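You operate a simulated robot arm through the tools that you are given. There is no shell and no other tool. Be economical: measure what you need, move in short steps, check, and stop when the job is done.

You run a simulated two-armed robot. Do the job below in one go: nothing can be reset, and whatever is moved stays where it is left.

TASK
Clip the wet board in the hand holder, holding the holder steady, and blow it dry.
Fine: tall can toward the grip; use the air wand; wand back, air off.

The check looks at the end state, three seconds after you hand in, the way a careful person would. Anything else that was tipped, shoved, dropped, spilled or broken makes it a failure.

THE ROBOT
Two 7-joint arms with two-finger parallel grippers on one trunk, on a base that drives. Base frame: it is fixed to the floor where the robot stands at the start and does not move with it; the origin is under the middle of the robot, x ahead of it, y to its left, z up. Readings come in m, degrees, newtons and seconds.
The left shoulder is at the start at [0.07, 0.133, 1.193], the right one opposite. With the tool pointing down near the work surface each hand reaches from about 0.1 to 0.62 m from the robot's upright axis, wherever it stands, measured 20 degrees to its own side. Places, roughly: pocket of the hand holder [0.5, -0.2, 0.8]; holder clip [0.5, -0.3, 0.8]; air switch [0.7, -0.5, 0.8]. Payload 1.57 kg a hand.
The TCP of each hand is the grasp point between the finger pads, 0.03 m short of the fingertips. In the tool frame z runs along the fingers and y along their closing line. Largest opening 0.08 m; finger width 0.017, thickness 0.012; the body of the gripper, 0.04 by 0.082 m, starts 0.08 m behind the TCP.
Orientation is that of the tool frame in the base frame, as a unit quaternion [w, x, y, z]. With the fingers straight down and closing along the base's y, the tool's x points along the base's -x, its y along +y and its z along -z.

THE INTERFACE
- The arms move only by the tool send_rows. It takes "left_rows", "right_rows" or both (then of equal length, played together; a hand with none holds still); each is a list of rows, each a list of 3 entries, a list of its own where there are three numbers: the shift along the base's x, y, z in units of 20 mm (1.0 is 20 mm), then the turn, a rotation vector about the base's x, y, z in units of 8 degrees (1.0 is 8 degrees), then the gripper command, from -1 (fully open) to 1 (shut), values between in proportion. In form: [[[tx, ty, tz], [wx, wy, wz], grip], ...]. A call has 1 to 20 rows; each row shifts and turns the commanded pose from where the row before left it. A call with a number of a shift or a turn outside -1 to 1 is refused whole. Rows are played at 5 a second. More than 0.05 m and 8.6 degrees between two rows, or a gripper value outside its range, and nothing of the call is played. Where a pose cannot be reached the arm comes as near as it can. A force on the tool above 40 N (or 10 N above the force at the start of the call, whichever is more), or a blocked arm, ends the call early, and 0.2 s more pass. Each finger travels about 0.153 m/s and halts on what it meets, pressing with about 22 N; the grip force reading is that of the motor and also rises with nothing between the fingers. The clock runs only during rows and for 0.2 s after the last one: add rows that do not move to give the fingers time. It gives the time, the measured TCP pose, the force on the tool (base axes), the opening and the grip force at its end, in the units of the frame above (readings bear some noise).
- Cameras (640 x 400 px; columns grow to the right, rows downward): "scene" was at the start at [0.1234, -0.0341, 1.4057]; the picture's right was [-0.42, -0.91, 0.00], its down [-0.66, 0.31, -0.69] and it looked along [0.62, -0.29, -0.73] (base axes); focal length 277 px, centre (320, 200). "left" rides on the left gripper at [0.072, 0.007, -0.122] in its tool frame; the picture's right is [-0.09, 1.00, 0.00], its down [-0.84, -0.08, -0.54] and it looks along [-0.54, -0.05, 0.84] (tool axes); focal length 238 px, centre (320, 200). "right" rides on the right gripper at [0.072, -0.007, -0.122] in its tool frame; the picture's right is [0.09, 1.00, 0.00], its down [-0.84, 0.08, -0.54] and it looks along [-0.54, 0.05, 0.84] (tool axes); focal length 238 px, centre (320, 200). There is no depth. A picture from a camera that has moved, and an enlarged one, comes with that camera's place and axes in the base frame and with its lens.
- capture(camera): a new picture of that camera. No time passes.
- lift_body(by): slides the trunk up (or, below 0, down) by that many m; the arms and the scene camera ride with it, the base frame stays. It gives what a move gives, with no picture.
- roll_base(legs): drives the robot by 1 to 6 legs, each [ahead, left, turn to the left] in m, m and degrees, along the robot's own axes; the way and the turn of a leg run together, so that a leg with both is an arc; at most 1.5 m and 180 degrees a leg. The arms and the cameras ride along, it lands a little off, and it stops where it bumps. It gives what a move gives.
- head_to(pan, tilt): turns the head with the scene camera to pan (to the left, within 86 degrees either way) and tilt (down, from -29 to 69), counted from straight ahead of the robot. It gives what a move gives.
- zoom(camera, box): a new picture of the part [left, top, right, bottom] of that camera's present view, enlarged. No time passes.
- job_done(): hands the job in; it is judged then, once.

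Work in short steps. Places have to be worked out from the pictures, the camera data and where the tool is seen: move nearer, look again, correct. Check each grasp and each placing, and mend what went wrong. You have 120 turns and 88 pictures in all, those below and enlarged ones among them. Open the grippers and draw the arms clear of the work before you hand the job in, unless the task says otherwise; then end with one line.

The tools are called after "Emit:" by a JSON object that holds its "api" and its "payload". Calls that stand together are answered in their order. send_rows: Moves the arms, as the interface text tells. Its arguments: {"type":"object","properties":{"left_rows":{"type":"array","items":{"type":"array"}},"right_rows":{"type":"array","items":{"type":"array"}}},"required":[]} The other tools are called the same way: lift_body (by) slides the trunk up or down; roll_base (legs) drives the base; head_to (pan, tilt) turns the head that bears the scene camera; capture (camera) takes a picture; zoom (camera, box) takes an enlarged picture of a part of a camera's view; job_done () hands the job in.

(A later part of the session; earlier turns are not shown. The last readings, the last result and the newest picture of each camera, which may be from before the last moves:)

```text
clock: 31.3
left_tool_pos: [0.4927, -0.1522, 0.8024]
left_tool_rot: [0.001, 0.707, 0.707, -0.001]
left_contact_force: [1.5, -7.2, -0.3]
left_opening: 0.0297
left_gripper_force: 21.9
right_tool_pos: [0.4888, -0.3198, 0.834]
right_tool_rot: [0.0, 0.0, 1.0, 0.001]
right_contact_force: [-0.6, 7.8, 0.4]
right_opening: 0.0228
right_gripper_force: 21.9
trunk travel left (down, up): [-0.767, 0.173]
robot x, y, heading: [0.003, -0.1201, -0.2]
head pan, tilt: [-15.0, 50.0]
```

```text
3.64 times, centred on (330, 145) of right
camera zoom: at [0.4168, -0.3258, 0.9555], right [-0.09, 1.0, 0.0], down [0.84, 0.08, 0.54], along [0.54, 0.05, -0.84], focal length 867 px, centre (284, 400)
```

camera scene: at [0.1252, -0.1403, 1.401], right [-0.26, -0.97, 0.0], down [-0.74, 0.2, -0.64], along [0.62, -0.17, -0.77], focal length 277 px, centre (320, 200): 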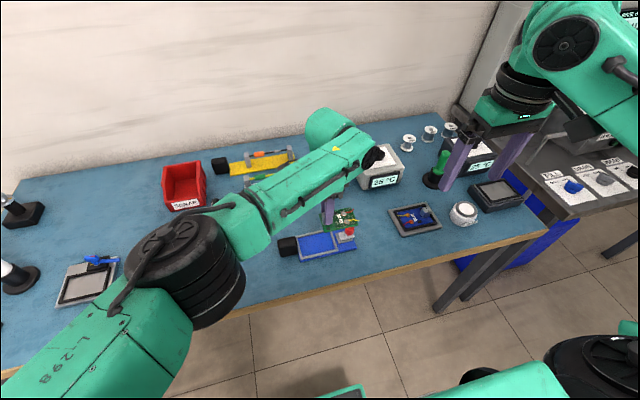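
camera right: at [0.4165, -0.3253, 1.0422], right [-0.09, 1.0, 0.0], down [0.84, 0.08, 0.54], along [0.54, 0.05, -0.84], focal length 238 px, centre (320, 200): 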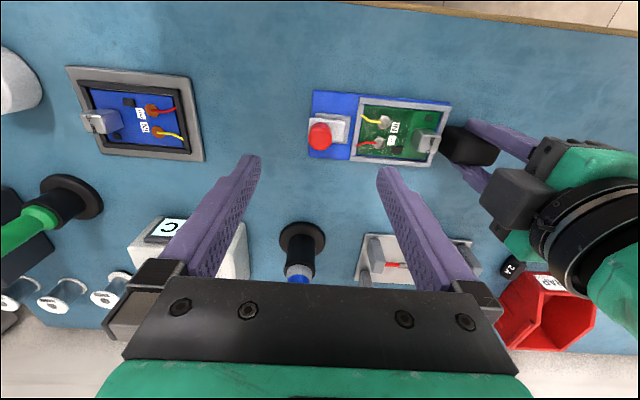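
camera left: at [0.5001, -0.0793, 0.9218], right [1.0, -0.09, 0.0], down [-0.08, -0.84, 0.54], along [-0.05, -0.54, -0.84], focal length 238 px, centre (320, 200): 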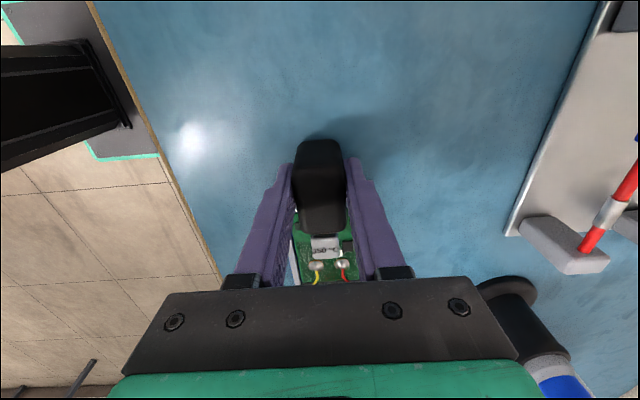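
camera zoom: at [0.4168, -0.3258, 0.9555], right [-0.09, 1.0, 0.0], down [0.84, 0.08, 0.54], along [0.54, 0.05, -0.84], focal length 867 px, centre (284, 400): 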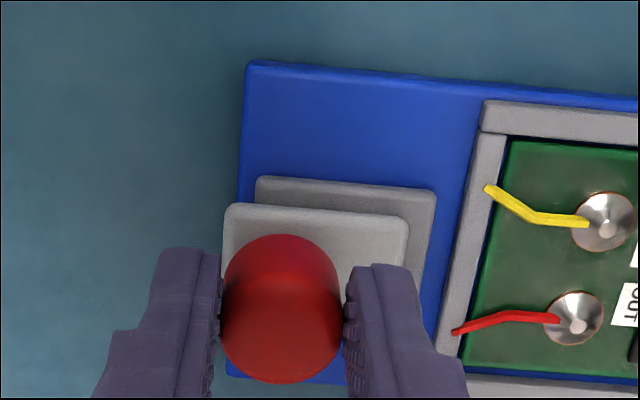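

Knob is gripped. Slide it toward the pocket (+y) in small steps while the left hand holds.

Emit:
{"api": "send_rows", "payload": {"right_rows": [[[0, 0.2, 0], [0, 0, 0], 1], [[0, 0.2, 0], [0, 0, 0], 1], [[0, 0.2, 0], [0, 0, 0], 1], [[0, 0, 0], [0, 0, 0], 1]]}}

Emit:
{"api": "zoom", "payload": {"camera": "right", "box": [250, 90, 410, 200]}}

```text
clock: 32.3
left_tool_pos: [0.4934, -0.1497, 0.8023]
left_tool_rot: [-0.001, 0.707, 0.708, 0.001]
left_contact_force: [-0.4, 5.9, 2.1]
left_opening: 0.03
left_gripper_force: 22.3
right_tool_pos: [0.4883, -0.3078, 0.8335]
right_tool_rot: [0.0, 0.0, 1.0, -0.002]
right_contact_force: [1.3, -5.4, -0.5]
right_opening: 0.0228
right_gripper_force: 22.2
trunk travel left (down, up): [-0.767, 0.173]
robot x, y, heading: [-0.0009, -0.1204, -0.2]
head pan, tilt: [-15.0, 50.0]
```

```text
3.64 times, centred on (330, 145) of right
camera zoom: at [0.4164, -0.3142, 0.956], right [-0.09, 1.0, 0.0], down [0.84, 0.08, 0.54], along [0.54, 0.05, -0.84], focal length 867 px, centre (284, 400)
```

zoom: 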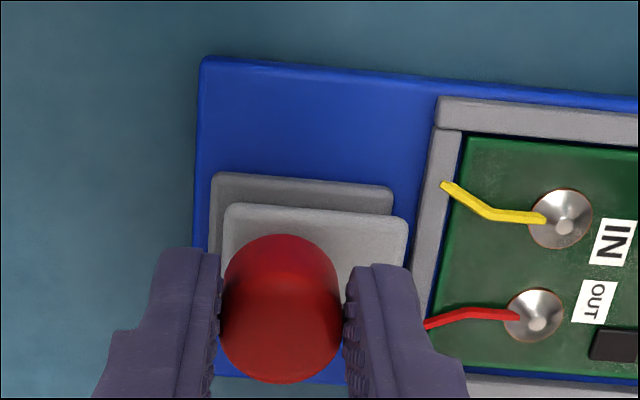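

It slides freely (5 N). Continue until it stops.

Emit:
{"api": "send_rows", "payload": {"right_rows": [[[0, 0.2, 0], [0, 0, 0], 1], [[0, 0.2, 0], [0, 0, 0], 1], [[0, 0.2, 0], [0, 0, 0], 1], [[0, 0, 0], [0, 0, 0], 1]]}}

Emit:
{"api": "zoom", "payload": {"camera": "right", "box": [250, 90, 410, 200]}}

```text
clock: 33.3
left_tool_pos: [0.493, -0.1502, 0.8013]
left_tool_rot: [0.0, 0.706, 0.708, 0.001]
left_contact_force: [3.1, 5.3, 0.9]
left_opening: 0.0299
left_gripper_force: 22.0
right_tool_pos: [0.4887, -0.2946, 0.8331]
right_tool_rot: [0.0, 0.0, 1.0, 0.001]
right_contact_force: [-1.9, -5.5, 2.1]
right_opening: 0.0229
right_gripper_force: 21.9
trunk travel left (down, up): [-0.767, 0.173]
robot x, y, heading: [0.0028, -0.1219, -0.1]
head pan, tilt: [-15.0, 50.0]
```

```text
3.64 times, centred on (330, 145) of right
camera zoom: at [0.4167, -0.3017, 0.9558], right [-0.09, 1.0, 0.0], down [0.84, 0.08, 0.54], along [0.54, 0.05, -0.84], focal length 867 px, centre (284, 400)
```

zoom: 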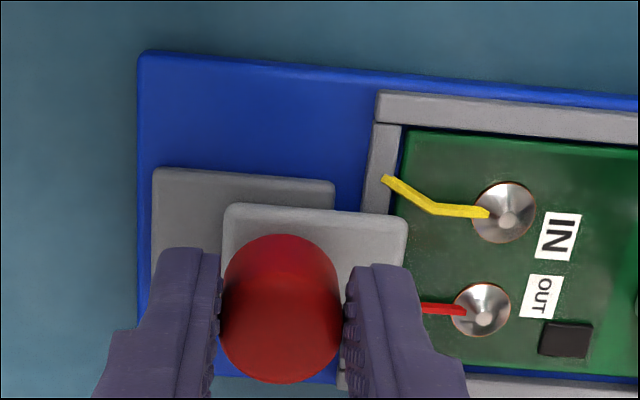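

The plate now passes the rail and starts covering the board edge. A bit more, watching the force.

Emit:
{"api": "send_rows", "payload": {"right_rows": [[[0, 0.15, 0], [0, 0, 0], 1], [[0, 0.15, 0], [0, 0, 0], 1], [[0, 0, 0], [0, 0, 0], 1]]}}

Emit:
{"api": "zoom", "payload": {"camera": "right", "box": [250, 90, 410, 200]}}

```text
clock: 34.1
left_tool_pos: [0.4933, -0.1507, 0.8016]
left_tool_rot: [0.0, 0.707, 0.707, 0.0]
left_contact_force: [-0.6, 5.7, 0.3]
left_opening: 0.0296
left_gripper_force: 21.9
right_tool_pos: [0.4883, -0.2893, 0.8338]
right_tool_rot: [0.0, 0.0, 1.0, 0.0]
right_contact_force: [-0.2, -4.5, 1.3]
right_opening: 0.0229
right_gripper_force: 21.7
trunk travel left (down, up): [-0.767, 0.173]
robot x, y, heading: [0.0031, -0.1161, -0.1]
head pan, tilt: [-15.0, 50.0]
```

```text
3.64 times, centred on (330, 145) of right
camera zoom: at [0.4168, -0.296, 0.9559], right [-0.09, 1.0, 0.0], down [0.84, 0.08, 0.54], along [0.54, 0.05, -0.84], focal length 867 px, centre (284, 400)
```

zoom: 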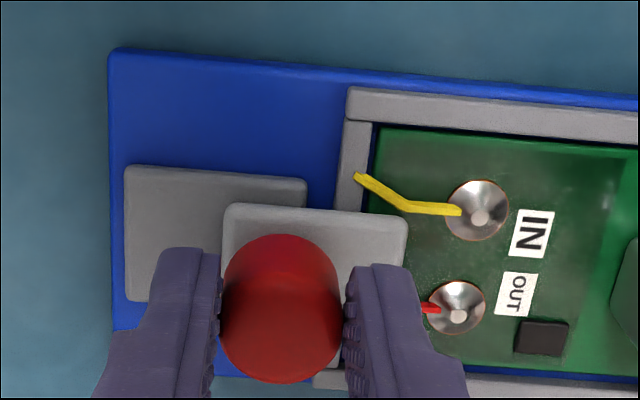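

No stop yet, force still about 5 N. Another couple of small steps to find the end stop.

Emit:
{"api": "send_rows", "payload": {"right_rows": [[[0, 0.1, 0], [0, 0, 0], 1], [[0, 0.1, 0], [0, 0, 0], 1], [[0, 0, 0], [0, 0, 0], 1]]}}

Emit:
{"api": "zoom", "payload": {"camera": "right", "box": [250, 90, 410, 200]}}

```text
clock: 34.9
left_tool_pos: [0.4933, -0.1498, 0.8013]
left_tool_rot: [-0.001, 0.707, 0.708, 0.001]
left_contact_force: [-0.2, 13.4, 0.8]
left_opening: 0.0298
left_gripper_force: 21.8
right_tool_pos: [0.4888, -0.2867, 0.833]
right_tool_rot: [0.0, 0.002, 1.0, -0.002]
right_contact_force: [1.9, -16.1, 0.0]
right_opening: 0.0228
right_gripper_force: 22.4
trunk travel left (down, up): [-0.767, 0.173]
robot x, y, heading: [0.0029, -0.1175, 0.1]
head pan, tilt: [-15.0, 50.0]
```

```text
3.64 times, centred on (330, 145) of right
camera zoom: at [0.4166, -0.2932, 0.9557], right [-0.09, 1.0, 0.0], down [0.84, 0.08, 0.54], along [0.54, 0.05, -0.84], focal length 867 px, centre (284, 400)
```

zoom: 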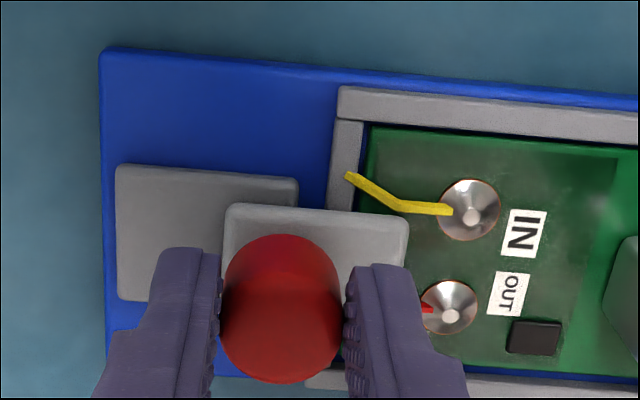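

Force rose to 16 N with the knob stopped: end of travel. Release the knob and lift.

Emit:
{"api": "send_rows", "payload": {"right_rows": [[[0, 0, 0], [0, 0, 0], 0.3], [[0, 0, 0], [0, 0, 0], 0.1], [[0, 0, 0.5], [0, 0, 0], 0.1], [[0, 0, 1], [0, 0, 0], 0.1], [[0, 0, 1], [0, 0, 0], 0.1], [[0, 0, 1], [0, 0, 0], 0.1], [[0, 0, 1], [0, 0, 0], 0.1], [[0, 0, 1], [0, 0, 0], -1], [[0, 0, 1], [0, 0, 0], -1], [[0, 0, 0], [0, 0, 0], -1]]}}

Emit:
{"api": "zoom", "payload": {"camera": "scene", "box": [265, 190, 385, 270]}}

Emit:
{"api": "capture", "payload": {"camera": "right"}}

```text
clock: 37.1
left_tool_pos: [0.493, -0.1506, 0.8018]
left_tool_rot: [0.0, 0.706, 0.708, 0.0]
left_contact_force: [0.1, 0.1, 0.3]
left_opening: 0.0301
left_gripper_force: 21.7
right_tool_pos: [0.4897, -0.2855, 0.9613]
right_tool_rot: [-0.001, 0.0, 1.0, 0.0]
right_contact_force: [-0.4, -0.1, 0.5]
right_opening: 0.08
right_gripper_force: 0.1
trunk travel left (down, up): [-0.767, 0.173]
robot x, y, heading: [-0.0008, -0.1202, 0.1]
head pan, tilt: [-15.0, 50.0]
```

```text
5.00 times, centred on (325, 230) of scene
camera zoom: at [0.1255, -0.14, 1.401], right [-0.26, -0.97, 0.0], down [-0.74, 0.2, -0.64], along [0.62, -0.17, -0.77], focal length 1387 px, centre (295, 50)
```

zoom: 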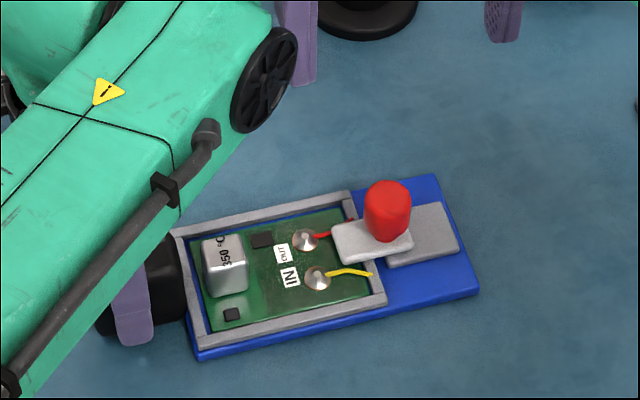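

```text
42 pictures are left
camera right: at [0.4166, -0.292, 1.0853], right [-0.09, 1.0, 0.0], down [0.84, 0.08, 0.54], along [0.54, 0.05, -0.84], focal length 238 px, centre (320, 200)
```

right: 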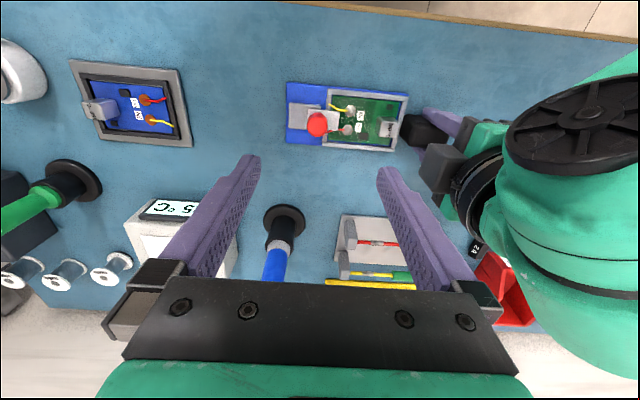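

Board is clipped; knob, rails and board look right. I'll open the left hand, retreat it up and back, and raise the right hand before driving.

Emit:
{"api": "send_rows", "payload": {"left_rows": [[[0, 0, 0], [0, 0, 0], 0], [[0, 0, 0], [0, 0, 0], -0.6], [[0, 0, 0], [0, 0, 0], -0.6], [[0, 0, 0.5], [0, 0, 0], -0.6], [[0, 0, 1], [0, 0, 0], -0.6], [[0, 0, 1], [0, 0, 0], -0.6], [[0, 0, 1], [0, 0, 0], -0.6], [[0, 0, 1], [0, 0, 0], -1], [[0, 0, 1], [0, 0, 0], -1], [[0, 0, 1], [0, 0, 0], -1], [[0, 0, 1], [0, 0, 0], -1], [[-0.5, 0.5, 1], [0, 0, 0], -1], [[-0.8, 0.8, 1], [0, 0, 0], -1], [[-0.8, 0.8, 1], [0, 0, 0], -1], [[-0.8, 0.8, 0.5], [0, 0, 0], -1], [[-0.8, 0.8, 0], [0, 0, 0], -1], [[-0.8, 0.8, 0], [0, 0, 0], -1], [[-0.8, 0.8, 0], [0, 0, 0], -1]], "right_rows": [[[0, 0, 0], [0, 0, 0], -1], [[0, 0, 0], [0, 0, 0], -1], [[0, 0, 0], [0, 0, 0], -1], [[0, 0, 0], [0, 0, 0], -1], [[0, 0, 0], [0, 0, 0], -1], [[0, 0, 0], [0, 0, 0], -1], [[0, 0, 1], [0, 0, 0], -1], [[0, 0, 1], [0, 0, 0], -1], [[0, 0, 1], [0, 0, 0], -1], [[0, 0, 1], [0, 0, 0], -1], [[0, 0, 0.5], [0, 0, 0], -1], [[0, 0, 0], [0, 0, 0], -1], [[0, 0, 0], [0, 0, 0], -1], [[0, 0, 0], [0, 0, 0], -1], [[0, 0, 0], [0, 0, 0], -1], [[0, 0, 0], [0, 0, 0], -1], [[0, 0, 0], [0, 0, 0], -1], [[0, 0, 0], [0, 0, 0], -1]]}}

Emit:
{"api": "roll_base", "payload": {"legs": [[0, -0.16, 0]]}}

Emit:
{"api": "head_to", "payload": {"pan": -15, "tilt": 50}}

Emit:
{"api": "capture", "payload": {"camera": "scene"}}

```text
clock: 40.9
left_tool_pos: [0.3863, -0.044, 1.0214]
left_tool_rot: [0.0, 0.706, 0.708, 0.001]
left_contact_force: [-1.2, 0.7, -0.1]
left_opening: 0.08
left_gripper_force: 0.0
right_tool_pos: [0.4878, -0.2856, 1.0529]
right_tool_rot: [0.0, 0.0, 1.0, -0.001]
right_contact_force: [-0.4, 0.4, 0.6]
right_opening: 0.08
right_gripper_force: 0.0
trunk travel left (down, up): [-0.767, 0.173]
robot x, y, heading: [0.004, -0.1215, 0.2]
head pan, tilt: [-15.0, 50.0]
```

```text
clock: 42.4
left_tool_pos: [0.3878, -0.2028, 1.0214]
left_tool_rot: [0.001, 0.707, 0.707, -0.001]
left_contact_force: [-0.7, 0.3, -0.2]
left_opening: 0.0801
left_gripper_force: 0.1
right_tool_pos: [0.489, -0.4414, 1.0524]
right_tool_rot: [0.0, -0.001, 1.0, -0.001]
right_contact_force: [0.1, 0.5, 0.6]
right_opening: 0.0799
right_gripper_force: 0.1
trunk travel left (down, up): [-0.767, 0.173]
robot x, y, heading: [0.0015, -0.274, 0.1]
head pan, tilt: [-15.0, 50.0]
```

```text
clock: 43.0
left_tool_pos: [0.3867, -0.205, 1.0214]
left_tool_rot: [-0.001, 0.706, 0.708, -0.001]
left_contact_force: [-0.9, 0.2, -0.2]
left_opening: 0.08
left_gripper_force: 0.1
right_tool_pos: [0.4885, -0.4443, 1.0532]
right_tool_rot: [0.0, 0.0, 1.0, 0.001]
right_contact_force: [0.0, 0.6, 0.3]
right_opening: 0.0802
right_gripper_force: 0.0
trunk travel left (down, up): [-0.767, 0.173]
robot x, y, heading: [0.0017, -0.2805, 0.2]
head pan, tilt: [-15.0, 50.0]
```

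```text
41 pictures are left
camera scene: at [0.1252, -0.2992, 1.401], right [-0.26, -0.97, 0.0], down [-0.74, 0.2, -0.64], along [0.62, -0.17, -0.77], focal length 277 px, centre (320, 200)
```

scene: 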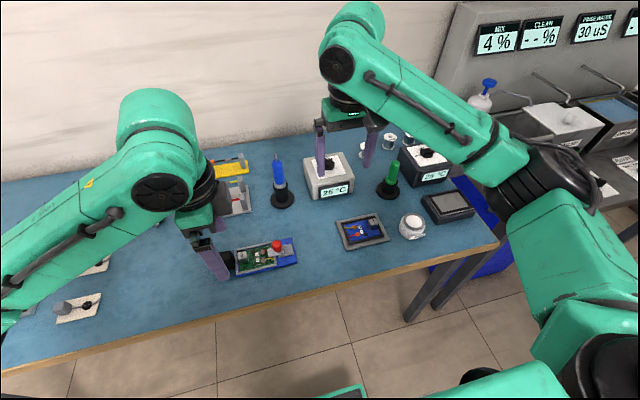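

Clear ahead; drive forward 0.16 m carefully (hands above everything).

Emit:
{"api": "roll_base", "payload": {"legs": [[0.08, 0, 0], [0.08, 0, 0]]}}

Emit:
{"api": "capture", "payload": {"camera": "right"}}

Emit:
{"api": "capture", "payload": {"camera": "scene"}}

```text
clock: 44.7
left_tool_pos: [0.5433, -0.2044, 1.0234]
left_tool_rot: [0.0, 0.706, 0.708, 0.001]
left_contact_force: [-0.7, -0.4, -0.7]
left_opening: 0.08
left_gripper_force: 0.0
right_tool_pos: [0.6449, -0.4434, 1.0537]
right_tool_rot: [0.001, -0.001, 1.0, -0.001]
right_contact_force: [-0.6, 0.4, 0.4]
right_opening: 0.08
right_gripper_force: 0.1
trunk travel left (down, up): [-0.767, 0.173]
robot x, y, heading: [0.1617, -0.2815, -0.1]
head pan, tilt: [-15.0, 50.0]
```

```text
40 pictures are left
camera right: at [0.5743, -0.4509, 1.176], right [-0.09, 1.0, 0.0], down [0.84, 0.08, 0.54], along [0.54, 0.05, -0.84], focal length 238 px, centre (320, 200)
```

right: 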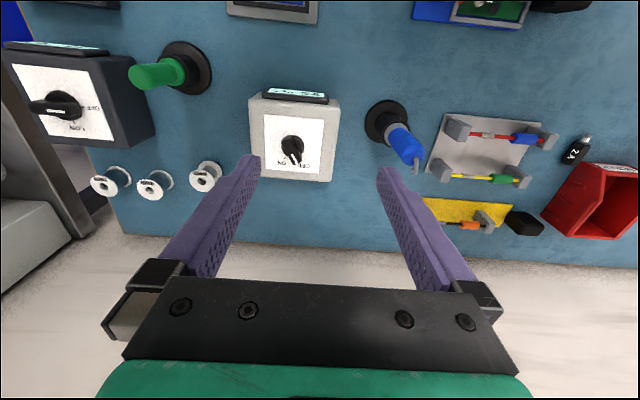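

```text
39 pictures are left
camera scene: at [0.282, -0.2993, 1.4013], right [-0.26, -0.97, 0.0], down [-0.74, 0.2, -0.64], along [0.62, -0.17, -0.77], focal length 277 px, centre (320, 200)
```

scene: 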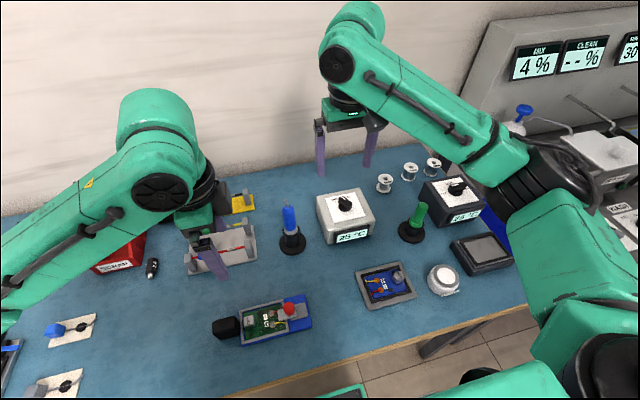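

Now in position. Zoom on the air switch and the wand.

Emit:
{"api": "zoom", "payload": {"camera": "right", "box": [240, 80, 440, 200]}}

Emit:
{"api": "zoom", "payload": {"camera": "scene", "box": [265, 180, 385, 260]}}

```text
3.20 times, centred on (340, 140) of right
camera zoom: at [0.5743, -0.4509, 1.176], right [-0.09, 1.0, 0.0], down [0.84, 0.08, 0.54], along [0.54, 0.05, -0.84], focal length 763 px, centre (256, 392)
```

zoom: 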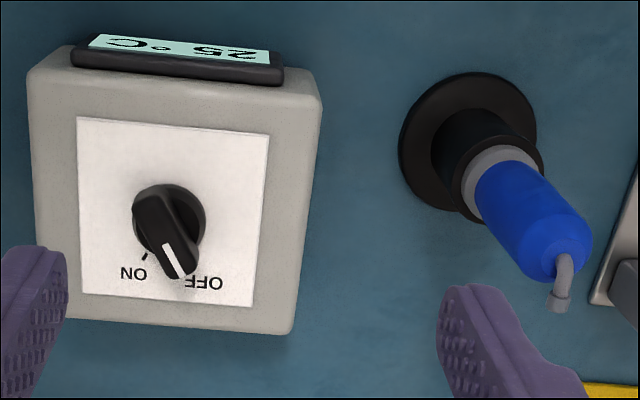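

```text
5.00 times, centred on (325, 220) of scene
camera zoom: at [0.282, -0.2993, 1.4013], right [-0.26, -0.97, 0.0], down [-0.74, 0.2, -0.64], along [0.62, -0.17, -0.77], focal length 1387 px, centre (295, 100)
```

zoom: 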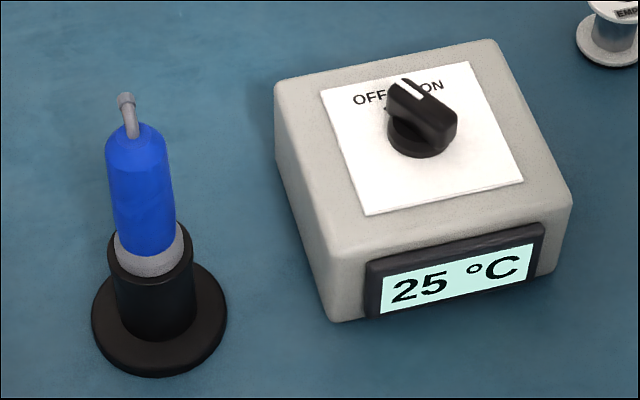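

The knob points at OFF (about 22° from +x toward +y), with ON about 55° clockwise from it. The knob is near (0.68, -0.474), z about 0.85–0.88. I'll move closer above it to refine.

Emit:
{"api": "send_rows", "payload": {"right_rows": [[[0.44, -0.38, -0.6], [0, 0, 0], -1], [[0.44, -0.38, -0.6], [0, 0, 0], -1], [[0.44, -0.38, -0.6], [0, 0, 0], -1], [[0.44, -0.38, -0.6], [0, 0, 0], -1], [[0, 0, 0], [0, 0, 0], -1]]}}

Emit:
{"api": "zoom", "payload": {"camera": "right", "box": [220, 60, 420, 185]}}

```text
clock: 45.9
left_tool_pos: [0.5462, -0.2053, 1.0228]
left_tool_rot: [0.0, 0.706, 0.708, 0.0]
left_contact_force: [-1.0, 0.8, -0.7]
left_opening: 0.0799
left_gripper_force: 0.0
right_tool_pos: [0.6843, -0.4743, 1.0043]
right_tool_rot: [0.0, -0.001, 1.0, 0.0]
right_contact_force: [-0.3, -0.1, -0.3]
right_opening: 0.08
right_gripper_force: 0.1
trunk travel left (down, up): [-0.767, 0.173]
robot x, y, heading: [0.1545, -0.2751, -0.1]
head pan, tilt: [-15.0, 50.0]
```

```text
3.20 times, centred on (320, 122) of right
camera zoom: at [0.6116, -0.4816, 1.1266], right [-0.09, 1.0, 0.0], down [0.84, 0.08, 0.54], along [0.54, 0.05, -0.84], focal length 763 px, centre (320, 448)
```

zoom: 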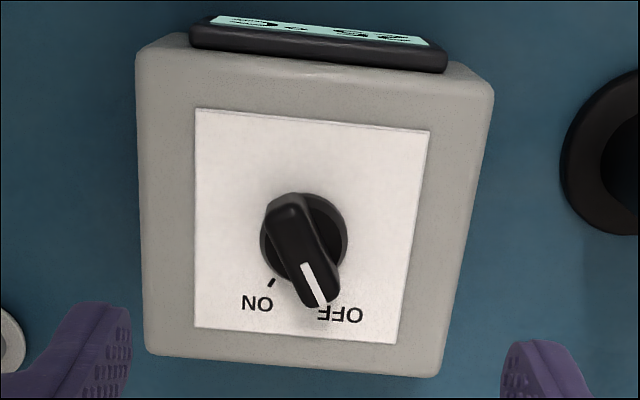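

Two views triangulate the knob to (0.699, -0.4795) with panel z about 0.842 and knob top about 0.862. OFF is at +29° and ON at -32°. I'll turn the hand +27°, descend and grip the bar.

Emit:
{"api": "send_rows", "payload": {"right_rows": [[[0.25, -0.09, -0.7], [0, 0, 0.85], -1], [[0.25, -0.09, -0.7], [0, 0, 0.85], -1], [[0.235, -0.08, -0.7], [0, 0, 0.85], -1], [[0, 0, -0.7], [0, 0, 0.85], -0.3], [[0, 0, -0.7], [0, 0, 0], -0.3], [[0, 0, -0.8], [0, 0, 0], -0.3], [[0, 0, -0.8], [0, 0, 0], -0.3], [[0, 0, -0.8], [0, 0, 0], -0.3], [[0, 0, 0], [0, 0, 0], -0.3]]}}

Emit:
{"api": "zoom", "payload": {"camera": "right", "box": [220, 90, 420, 215]}}

Emit:
{"api": "zoom", "payload": {"camera": "scene", "box": [285, 170, 405, 250]}}

```text
clock: 47.9
left_tool_pos: [0.5448, -0.2035, 1.0212]
left_tool_rot: [-0.001, 0.707, 0.707, 0.001]
left_contact_force: [0.0, -0.3, -0.2]
left_opening: 0.0802
left_gripper_force: 0.0
right_tool_pos: [0.6985, -0.4795, 0.8858]
right_tool_rot: [0.0, -0.236, 0.972, 0.0]
right_contact_force: [-0.1, 0.0, -0.1]
right_opening: 0.0517
right_gripper_force: 0.0
trunk travel left (down, up): [-0.767, 0.173]
robot x, y, heading: [0.1561, -0.2786, -0.0]
head pan, tilt: [-15.0, 50.0]
```

```text
3.20 times, centred on (320, 152) of right
camera zoom: at [0.6372, -0.5185, 1.0089], right [-0.54, 0.84, 0.0], down [0.71, 0.45, 0.54], along [0.46, 0.29, -0.84], focal length 763 px, centre (320, 352)
```

zoom: 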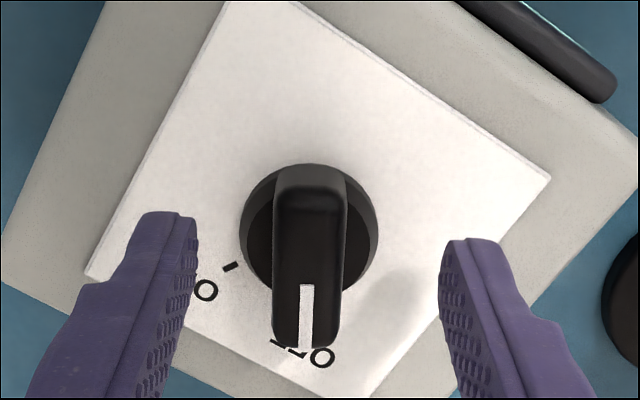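

```text
5.00 times, centred on (345, 210) of scene
camera zoom: at [0.2839, -0.2994, 1.401], right [-0.26, -0.97, 0.0], down [-0.74, 0.2, -0.64], along [0.62, -0.17, -0.77], focal length 1387 px, centre (195, 150)
```

zoom: 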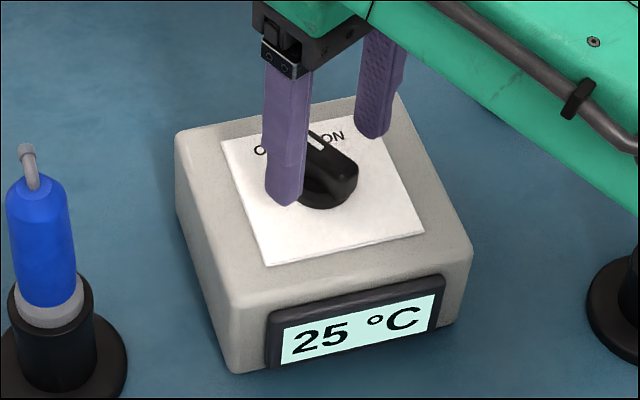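

Well aligned; the knob is about 4 mm further along +x than the fingertips. Shift, lower 8 mm, and close.

Emit:
{"api": "send_rows", "payload": {"right_rows": [[[0.23, 0.01, -0.2], [0, 0, 0], -0.3], [[0, 0, -0.2], [0, 0, 0], -0.3], [[0, 0, 0], [0, 0, 0], 0.3], [[0, 0, 0], [0, 0, 0], 0.7], [[0, 0, 0], [0, 0, 0], 1], [[0, 0, 0], [0, 0, 0], 1]]}}

Emit:
{"api": "zoom", "payload": {"camera": "right", "box": [220, 90, 420, 215]}}

```text
clock: 49.3
left_tool_pos: [0.5462, -0.2046, 1.0212]
left_tool_rot: [0.0, 0.706, 0.708, 0.0]
left_contact_force: [0.1, -0.5, -1.1]
left_opening: 0.0801
left_gripper_force: 0.1
right_tool_pos: [0.7018, -0.4789, 0.8782]
right_tool_rot: [0.0, -0.236, 0.972, 0.0]
right_contact_force: [1.9, -1.5, 0.9]
right_opening: 0.0161
right_gripper_force: 31.2
trunk travel left (down, up): [-0.767, 0.173]
robot x, y, heading: [0.158, -0.2788, 0.1]
head pan, tilt: [-15.0, 50.0]
```

```text
3.20 times, centred on (320, 152) of right
camera zoom: at [0.6416, -0.5187, 1.0011], right [-0.54, 0.84, 0.0], down [0.71, 0.45, 0.54], along [0.46, 0.29, -0.84], focal length 763 px, centre (320, 352)
```

zoom: 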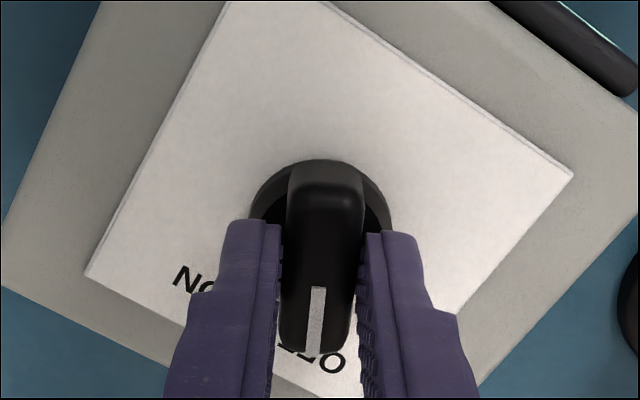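

Gripped the bar. Turn -60° about z toward ON.

Emit:
{"api": "send_rows", "payload": {"right_rows": [[[0, 0, 0], [0, 0, -0.9], 1], [[0, 0, 0], [0, 0, -0.9], 1], [[0, 0, 0], [0, 0, -0.9], 1], [[0, 0, 0], [0, 0, -0.9], 1], [[0, 0, 0], [0, 0, -0.9], 1], [[0, 0, 0], [0, 0, -0.9], 1], [[0, 0, 0], [0, 0, -0.9], 1], [[0, 0, 0], [0, 0, -0.9], 1], [[0, 0, 0], [0, 0, -0.3], 1], [[0, 0, 0], [0, 0, 0], 1]]}}

Emit:
{"api": "capture", "payload": {"camera": "scene"}}

```text
clock: 51.5
left_tool_pos: [0.5465, -0.2028, 1.0216]
left_tool_rot: [0.0, 0.706, 0.708, 0.001]
left_contact_force: [0.0, 0.1, 0.5]
left_opening: 0.08
left_gripper_force: 0.0
right_tool_pos: [0.7035, -0.4785, 0.8779]
right_tool_rot: [0.001, 0.281, 0.96, -0.001]
right_contact_force: [0.4, 5.2, -0.9]
right_opening: 0.0157
right_gripper_force: 31.3
trunk travel left (down, up): [-0.767, 0.173]
robot x, y, heading: [0.1569, -0.2789, 0.0]
head pan, tilt: [-15.0, 50.0]
```

```text
32 pictures are left
camera scene: at [0.2845, -0.2981, 1.401], right [-0.26, -0.97, 0.0], down [-0.74, 0.2, -0.64], along [0.62, -0.17, -0.77], focal length 277 px, centre (320, 200)
```

scene: 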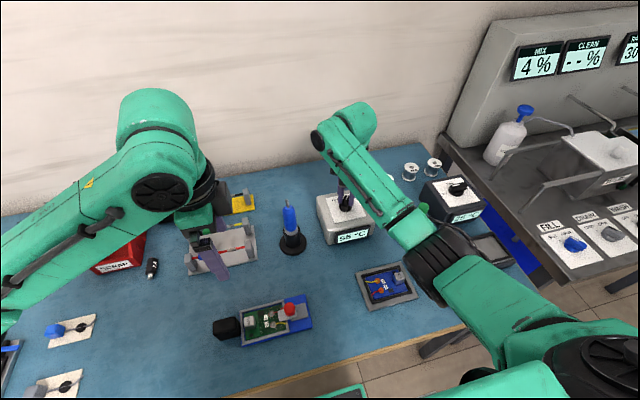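

The display reads 58 °C, so the air is on. I'll release, lift, and swing the right hand to a pre-grasp pose behind the wand (fingers 30° below horizontal), while moving the left hand out of the way.

Emit:
{"api": "send_rows", "payload": {"right_rows": [[[0, 0, 0], [0, 0, 0], 0], [[0, 0, 0], [0, 0, 0], -0.2], [[0, 0, 0.8], [0, 0, 0], -0.2], [[0, 0, 1], [0, 0, 0.8], -0.2], [[0, 0, 1], [0, 0, 0.8], -1], [[-0.2, 0, 1], [0, 0, 0.8], -1], [[-0.9, 0, 1], [0, 0, 0.8], -1], [[-0.9, 0, 0], [0, 0, 0.88], -1], [[-0.9, 0, 0], [0, -0.9375, 0], -1], [[-0.9, 0, 0], [0, -0.9375, 0], -1], [[-0.9, 0, 0], [0, -0.9375, 0], -1], [[-0.9, 0, 0], [0, -0.9375, 0], -1], [[-0.6, 0.9, 0], [0, -0.9375, 0], -1], [[0, 1, 0], [0, -0.9375, 0], -1], [[0, 1, 0], [0, -0.9375, 0], -1], [[0, 1, 0], [0, -0.9375, 0], -1], [[0, 1, 0], [0, 0, 0], -1], [[0, 1, 0], [0, 0, 0], -1], [[0, 1, 0], [0, 0, 0], -1], [[0, 0.5, 0], [0, 0, 0], -1]], "left_rows": [[[0, 0.9, 0], [0, 0, 0], -1], [[0, 0.9, 0], [0, 0, 0], -1], [[0, 0.9, 0], [0, 0, 0], -1], [[0, 0.9, 0], [0, 0, 0], -1], [[0, 0.9, 0], [0, 0, 0], -1], [[0, 0.9, 0], [0, 0, 0], -1], [[0, 0.9, 0], [0, 0, 0], -1], [[0, 0.9, 0], [0, 0, 0], -1], [[0, 0.9, 0], [0, 0, 0], -1], [[0, 0.9, 0], [0, 0, 0], -1], [[0, 0.9, 0], [0, 0, 0], -1], [[0, 0, 0], [0, 0, 0], -1], [[0, 0, 0], [0, 0, 0], -1], [[0, 0, 0], [0, 0, 0], -1], [[0, 0, 0], [0, 0, 0], -1], [[0, 0, 0], [0, 0, 0], -1], [[0, 0, 0], [0, 0, 0], -1], [[0, 0, 0], [0, 0, 0], -1], [[0, 0, 0], [0, 0, 0], -1], [[0, 0, 0], [0, 0, 0], -1]]}}

Emit:
{"api": "capture", "payload": {"camera": "right"}}

Emit:
{"api": "capture", "payload": {"camera": "scene"}}

```text
clock: 55.7
left_tool_pos: [0.5454, -0.006, 1.0224]
left_tool_rot: [0.0, 0.706, 0.708, 0.0]
left_contact_force: [1.0, -0.6, -0.3]
left_opening: 0.0802
left_gripper_force: 0.1
right_tool_pos: [0.5879, -0.3275, 0.9785]
right_tool_rot: [0.5, 0.0, 0.866, 0.0]
right_contact_force: [0.3, -0.4, -0.7]
right_opening: 0.0801
right_gripper_force: 0.0
right hand out of reach, approached as far as the arm can: row 13
trunk travel left (down, up): [-0.767, 0.173]
robot x, y, heading: [0.1575, -0.2798, 0.1]
head pan, tilt: [-15.0, 50.0]
```

```text
31 pictures are left
camera right: at [0.4472, -0.3342, 0.9785], right [-0.04, 1.0, -0.08], down [-0.05, 0.08, 1.0], along [1.0, 0.05, 0.05], focal length 238 px, centre (320, 200)
```

right: 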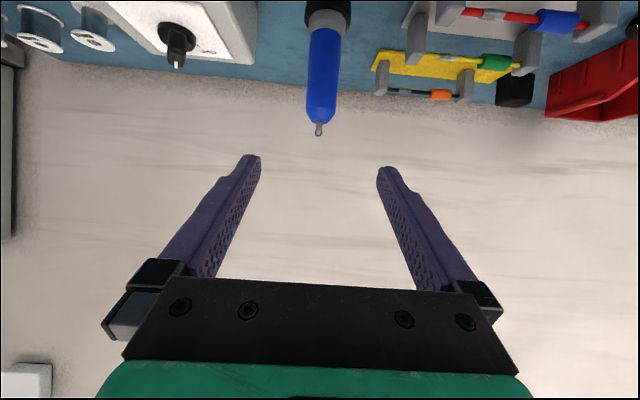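

```text
30 pictures are left
camera scene: at [0.284, -0.2991, 1.401], right [-0.26, -0.97, 0.0], down [-0.74, 0.2, -0.64], along [0.62, -0.17, -0.77], focal length 277 px, centre (320, 200)
```

scene: 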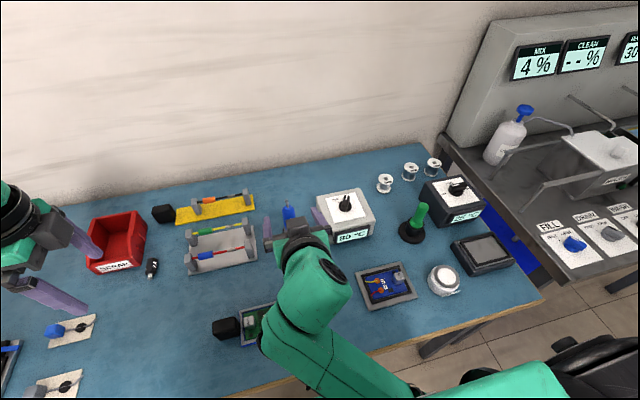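

The wand is ahead, axis at y about -0.329, handle z 0.84–0.918, about 30 mm thick. I'll zoom to see the nozzle's bend.

Emit:
{"api": "zoom", "payload": {"camera": "right", "box": [280, 60, 370, 150]}}

```text
4.44 times, centred on (325, 105) of right
camera zoom: at [0.4472, -0.3342, 0.9785], right [-0.04, 1.0, -0.08], down [-0.05, 0.08, 1.0], along [1.0, 0.05, 0.05], focal length 1059 px, centre (298, 622)
```

zoom: 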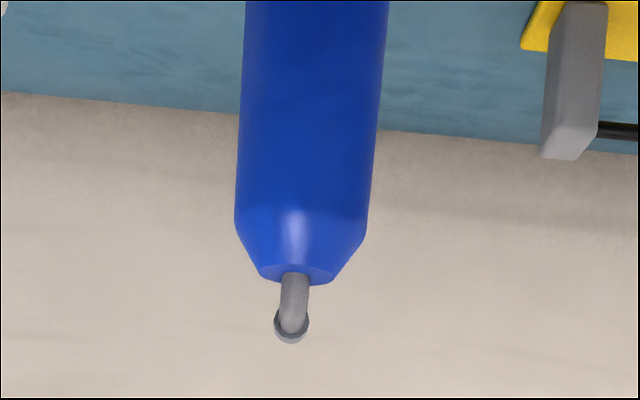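

The tube bends away from the camera, so the nozzle blows toward +x with the wand upright. I'll level the hand to 15° below horizontal and drop to the pre-grasp point.

Emit:
{"api": "send_rows", "payload": {"right_rows": [[[-0.2, 0, -0.8], [0, -0.94, 0], -1], [[-0.2, 0, -0.8], [0, -0.94, 0], -1], [[-0.2, 0, -0.8], [0, 0, 0], -1], [[-0.2, -0.07, -0.8], [0, 0, 0], -1], [[0, 0, -0.3], [0, 0, 0], -1], [[0, 0, 0], [0, 0, 0], -1]]}}

Emit:
{"api": "capture", "payload": {"camera": "right"}}

Emit:
{"api": "zoom", "payload": {"camera": "scene", "box": [200, 180, 400, 370]}}

```text
clock: 57.1
left_tool_pos: [0.5455, -0.0049, 1.0212]
left_tool_rot: [0.001, 0.707, 0.708, 0.001]
left_contact_force: [0.4, 0.9, 0.7]
left_opening: 0.0801
left_gripper_force: 0.2
right_tool_pos: [0.5729, -0.3287, 0.9103]
right_tool_rot: [0.609, 0.0, 0.793, 0.0]
right_contact_force: [0.1, 0.0, -0.5]
right_opening: 0.0799
right_gripper_force: 0.0
trunk travel left (down, up): [-0.767, 0.173]
robot x, y, heading: [0.1615, -0.2794, 0.3]
head pan, tilt: [-15.0, 50.0]
```

```text
28 pictures are left
camera right: at [0.4361, -0.3357, 0.8718], right [-0.02, 1.0, -0.09], down [-0.31, 0.08, 0.95], along [0.95, 0.05, 0.3], focal length 238 px, centre (320, 200)
```

right: 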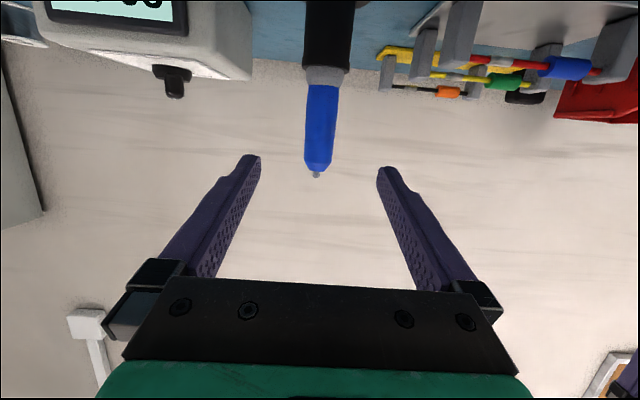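

```text
2.11 times, centred on (300, 275) of scene
camera zoom: at [0.2839, -0.2992, 1.401], right [-0.26, -0.97, 0.0], down [-0.74, 0.2, -0.64], along [0.62, -0.17, -0.77], focal length 584 px, centre (362, 42)
```

zoom: 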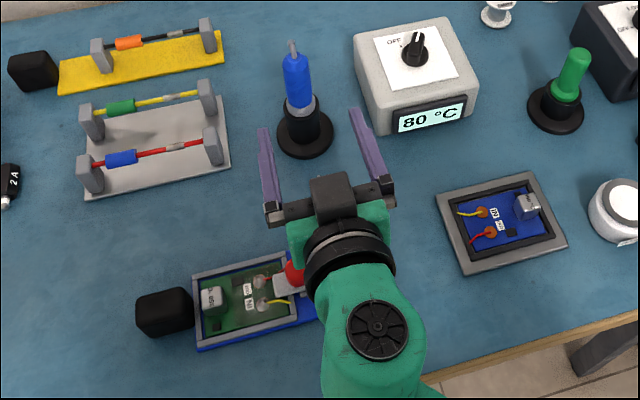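

The switch pointer is at ON (80 °C). Handle mid is z about 0.876, y about -0.330; advance and close on the wand.

Emit:
{"api": "send_rows", "payload": {"right_rows": [[[0.79, -0.01, -0.27], [0, 0, 0], -1], [[0.79, -0.01, -0.27], [0, 0, 0], -1], [[0.79, -0.01, -0.27], [0, 0, 0], -1], [[0.79, -0.01, -0.27], [0, 0, 0], -1], [[0.79, -0.01, -0.27], [0, 0, 0], -1], [[0.79, -0.01, -0.27], [0, 0, 0], -1], [[0, 0, 0], [0, 0, 0], -0.3], [[0, 0, 0], [0, 0, 0], 0], [[0, 0, 0], [0, 0, 0], 0.2], [[0, 0, 0], [0, 0, 0], 1], [[0, 0, 0], [0, 0, 0], 1]]}}

Emit:
{"api": "capture", "payload": {"camera": "right"}}

```text
clock: 59.5
left_tool_pos: [0.5455, -0.0059, 1.0215]
left_tool_rot: [0.0, 0.706, 0.708, 0.0]
left_contact_force: [-0.3, 0.3, -0.1]
left_opening: 0.0799
left_gripper_force: 0.0
right_tool_pos: [0.6673, -0.3306, 0.8759]
right_tool_rot: [0.609, 0.001, 0.794, 0.001]
right_contact_force: [-0.1, -1.3, 0.1]
right_opening: 0.0269
right_gripper_force: 22.6
trunk travel left (down, up): [-0.767, 0.173]
robot x, y, heading: [0.1575, -0.2789, 0.3]
head pan, tilt: [-15.0, 50.0]
```

```text
26 pictures are left
camera right: at [0.5314, -0.3371, 0.8392], right [-0.02, 1.0, -0.09], down [-0.31, 0.08, 0.95], along [0.95, 0.05, 0.3], focal length 238 px, centre (320, 200)
```

right: 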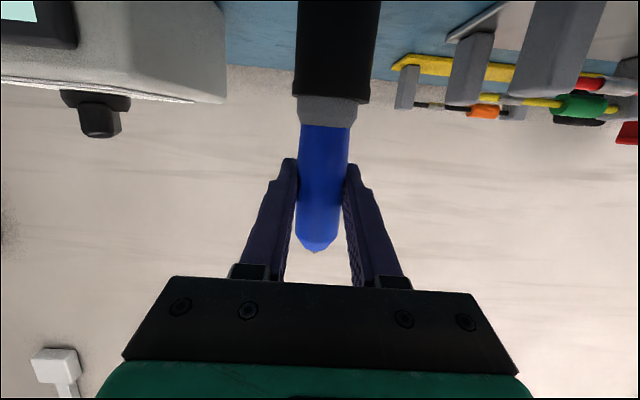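

Wand gripped at (0.6673, -0.3306, 0.8759); I'll remember that pose. Lift straight up 0.14 m.

Emit:
{"api": "send_rows", "payload": {"right_rows": [[[0, 0, 0.5], [0, 0, 0], 1], [[0, 0, 0.8], [0, 0, 0], 1], [[0, 0, 0.8], [0, 0, 0], 1], [[0, 0, 0.9], [0, 0, 0], 1], [[0, 0, 1], [0, 0, 0], 1], [[0, 0, 1], [0, 0, 0], 1], [[0, 0, 1], [0, 0, 0], 1], [[0, 0, 1], [0, 0, 0], 1], [[0, 0, 0], [0, 0, 0], 1]]}}

Emit:
{"api": "capture", "payload": {"camera": "scene"}}

Emit:
{"api": "capture", "payload": {"camera": "right"}}

```text
clock: 61.5
left_tool_pos: [0.5458, -0.0075, 1.0222]
left_tool_rot: [0.0, 0.706, 0.708, 0.0]
left_contact_force: [0.0, -0.3, -0.1]
left_opening: 0.08
left_gripper_force: 0.0
right_tool_pos: [0.6653, -0.3313, 1.0139]
right_tool_rot: [0.607, -0.006, 0.794, -0.003]
right_contact_force: [-0.2, 1.3, -0.8]
right_opening: 0.028
right_gripper_force: 21.8
trunk travel left (down, up): [-0.767, 0.173]
robot x, y, heading: [0.1601, -0.279, 0.1]
head pan, tilt: [-15.0, 50.0]
```

```text
25 pictures are left
camera scene: at [0.2841, -0.2994, 1.401], right [-0.26, -0.97, 0.0], down [-0.74, 0.2, -0.64], along [0.62, -0.17, -0.77], focal length 277 px, centre (320, 200)
```

scene: 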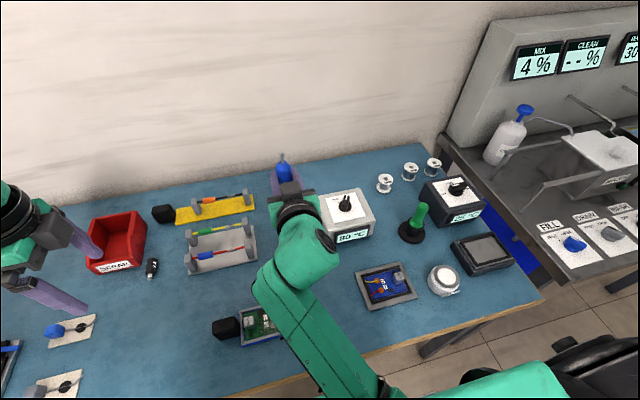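

```text
24 pictures are left
camera right: at [0.5294, -0.3389, 0.9768], right [-0.03, 0.99, -0.1], down [-0.3, 0.09, 0.95], along [0.95, 0.06, 0.3], focal length 238 px, centre (320, 200)
```

right: 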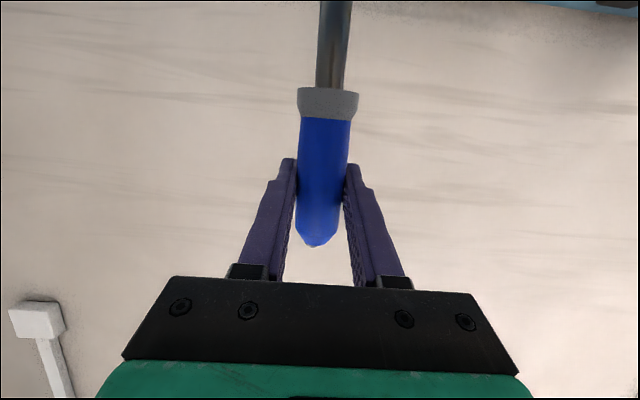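

Lifted: a metal air barrel comes out below the collar, so the nozzle points down and the bent bit on top is only the hose stub. The upright wand can be brought over the board by driving back and left, keeping this arm pose.

Emit:
{"api": "roll_base", "payload": {"legs": [[-0.172, 0.09, 0]]}}

Emit:
{"api": "head_to", "payload": {"pan": -5, "tilt": 52}}

Emit:
{"api": "capture", "payload": {"camera": "scene"}}

Emit:
{"api": "capture", "payload": {"camera": "left"}}

```text
clock: 63.0
left_tool_pos: [0.374, 0.0839, 1.0213]
left_tool_rot: [0.0, 0.706, 0.708, -0.001]
left_contact_force: [0.1, 0.3, -0.1]
left_opening: 0.0802
left_gripper_force: 0.1
right_tool_pos: [0.4943, -0.2412, 1.0156]
right_tool_rot: [0.609, -0.006, 0.793, -0.002]
right_contact_force: [-0.2, 0.3, -1.2]
right_opening: 0.0279
right_gripper_force: 22.5
trunk travel left (down, up): [-0.767, 0.173]
robot x, y, heading: [-0.0147, -0.1914, 0.1]
head pan, tilt: [-15.0, 50.0]
```

```text
clock: 63.8
left_tool_pos: [0.3713, 0.0846, 1.0215]
left_tool_rot: [0.0, 0.705, 0.709, 0.0]
left_contact_force: [0.4, -1.0, -0.4]
left_opening: 0.0803
left_gripper_force: 0.0
right_tool_pos: [0.4949, -0.2419, 1.0159]
right_tool_rot: [0.609, -0.006, 0.793, -0.004]
right_contact_force: [-0.8, 0.0, -0.7]
right_opening: 0.0281
right_gripper_force: 21.8
trunk travel left (down, up): [-0.767, 0.173]
robot x, y, heading: [-0.0118, -0.1889, 0.2]
head pan, tilt: [-5.0, 52.0]
```

```text
23 pictures are left
camera scene: at [0.1118, -0.1962, 1.3984], right [-0.09, -1.0, 0.0], down [-0.78, 0.07, -0.62], along [0.61, -0.05, -0.79], focal length 277 px, centre (320, 200)
```

scene: 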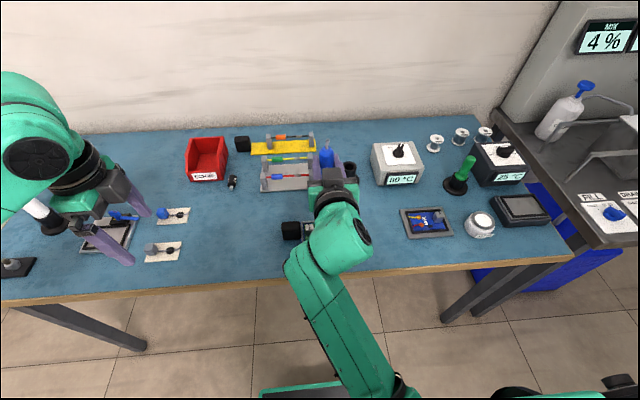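

```text
22 pictures are left
camera left: at [0.3793, 0.1557, 1.1419], right [1.0, -0.09, 0.0], down [-0.07, -0.84, 0.54], along [-0.05, -0.54, -0.84], focal length 238 px, centre (320, 200)
```

left: 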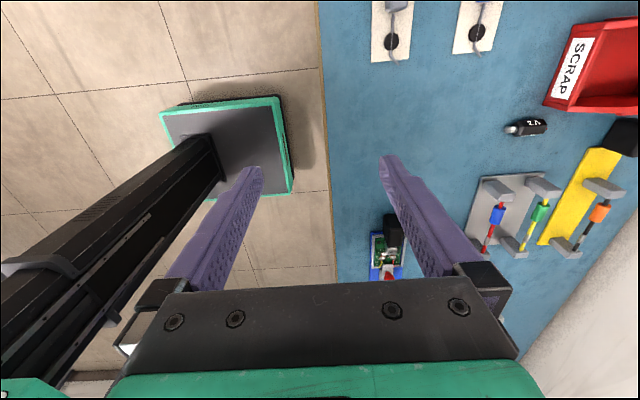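

Position is (0.495, -0.242) above the wet area. I'll bring the left hand's camera to a side view to see the nozzle tip's height over the board before lowering.

Emit:
{"api": "send_rows", "payload": {"left_rows": [[[0.8, -0.34, -0.56], [-0.47, 0, 0], -1], [[0.8, -0.34, -0.56], [-0.47, 0, 0], -1], [[0.8, -0.34, -0.56], [-0.47, 0, 0], -1], [[0.8, -0.34, -0.56], [-0.47, 0, 0], -1], [[0.8, -0.34, -0.56], [-0.47, 0, 0], -1], [[0.8, -0.34, -0.56], [-0.47, 0, 0], -1], [[0.8, -0.34, -0.56], [-0.47, 0, 0], -1], [[0.8, -0.34, -0.56], [-0.47, 0, 0], -1], [[0, 0, 0], [0, 0, 0], -1]]}}

Emit:
{"api": "capture", "payload": {"camera": "left"}}

```text
clock: 65.8
left_tool_pos: [0.5019, 0.0283, 0.9317]
left_tool_rot: [0.184, 0.682, 0.684, -0.185]
left_contact_force: [0.1, 0.5, 0.0]
left_opening: 0.08
left_gripper_force: 0.0
right_tool_pos: [0.495, -0.2413, 1.0161]
right_tool_rot: [0.609, -0.005, 0.793, -0.004]
right_contact_force: [0.3, -0.5, -1.8]
right_opening: 0.028
right_gripper_force: 21.7
trunk travel left (down, up): [-0.767, 0.173]
robot x, y, heading: [-0.015, -0.1883, 0.2]
head pan, tilt: [-5.0, 52.0]
```

```text
21 pictures are left
camera left: at [0.5077, 0.1522, 0.9994], right [1.0, -0.08, 0.04], down [-0.07, -0.45, 0.89], along [-0.05, -0.89, -0.46], focal length 238 px, centre (320, 200)
```

left: 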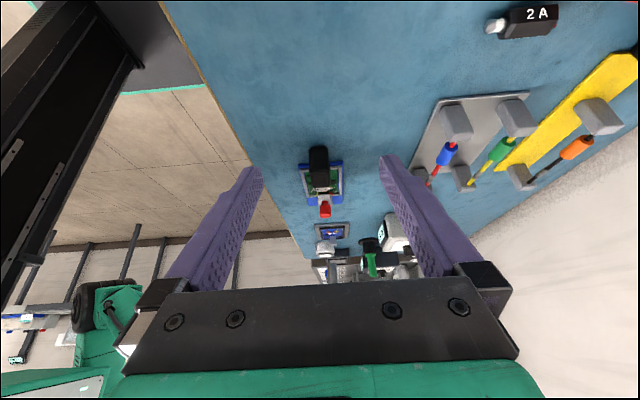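

Emit:
{"api": "zoom", "payload": {"camera": "left", "box": [265, 135, 385, 290]}}

```text
2.58 times, centred on (325, 212) of left
camera zoom: at [0.5077, 0.1522, 0.9994], right [1.0, -0.08, 0.04], down [-0.07, -0.45, 0.89], along [-0.05, -0.89, -0.46], focal length 615 px, centre (307, 168)
```

zoom: 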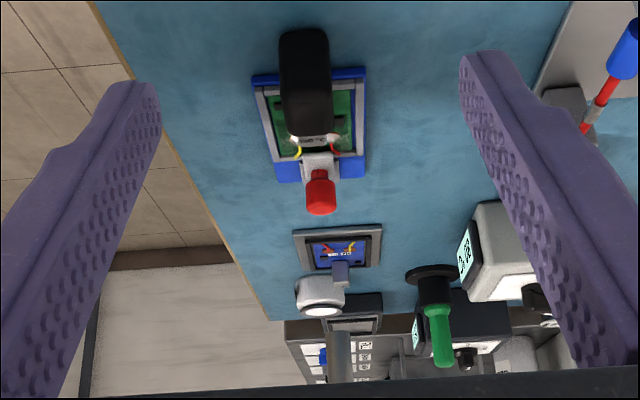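

The barrel tip is visible at z about 0.912 (TCP − 0.104), x about 0.50. I'll lower so the tip is about 3 cm above the wet area.

Emit:
{"api": "send_rows", "payload": {"right_rows": [[[-0.1, 0, -0.8], [0, 0, 0], 1], [[-0.1, 0, -0.8], [0, 0, 0], 1], [[-0.1, 0, -0.8], [0, 0, 0], 1], [[-0.1, 0, -0.8], [0, 0, 0], 1], [[0, 0, -0.8], [0, 0, 0], 1], [[0, 0, -0.7], [0, 0, 0], 1], [[0, 0, -0.4], [0, 0, 0], 1], [[0, 0, 0], [0, 0, 0], 1]]}}

Emit:
{"api": "zoom", "payload": {"camera": "left", "box": [275, 135, 375, 260]}}

```text
clock: 67.6
left_tool_pos: [0.5009, 0.0288, 0.9319]
left_tool_rot: [0.183, 0.682, 0.684, -0.184]
left_contact_force: [-0.4, -1.2, 0.2]
left_opening: 0.0799
left_gripper_force: 0.0
right_tool_pos: [0.488, -0.2506, 0.908]
right_tool_rot: [0.612, -0.027, 0.79, -0.021]
right_contact_force: [-0.8, 0.0, -0.8]
right_opening: 0.028
right_gripper_force: 22.1
trunk travel left (down, up): [-0.767, 0.173]
robot x, y, heading: [-0.0146, -0.1932, 0.4]
head pan, tilt: [-5.0, 52.0]
```

```text
3.20 times, centred on (325, 198) of left
camera zoom: at [0.5079, 0.1521, 0.9993], right [1.0, -0.08, 0.04], down [-0.07, -0.45, 0.89], along [-0.05, -0.89, -0.46], focal length 763 px, centre (304, 208)
```

zoom: 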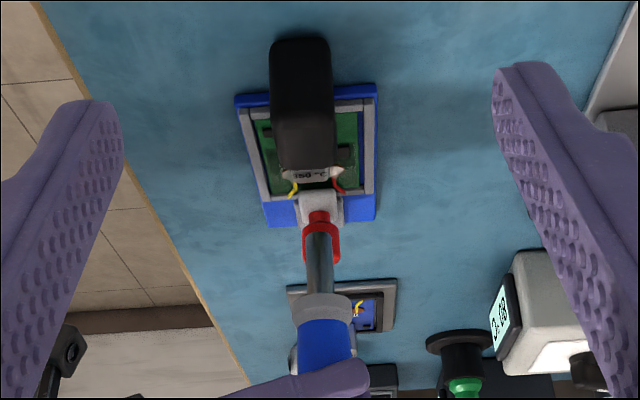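

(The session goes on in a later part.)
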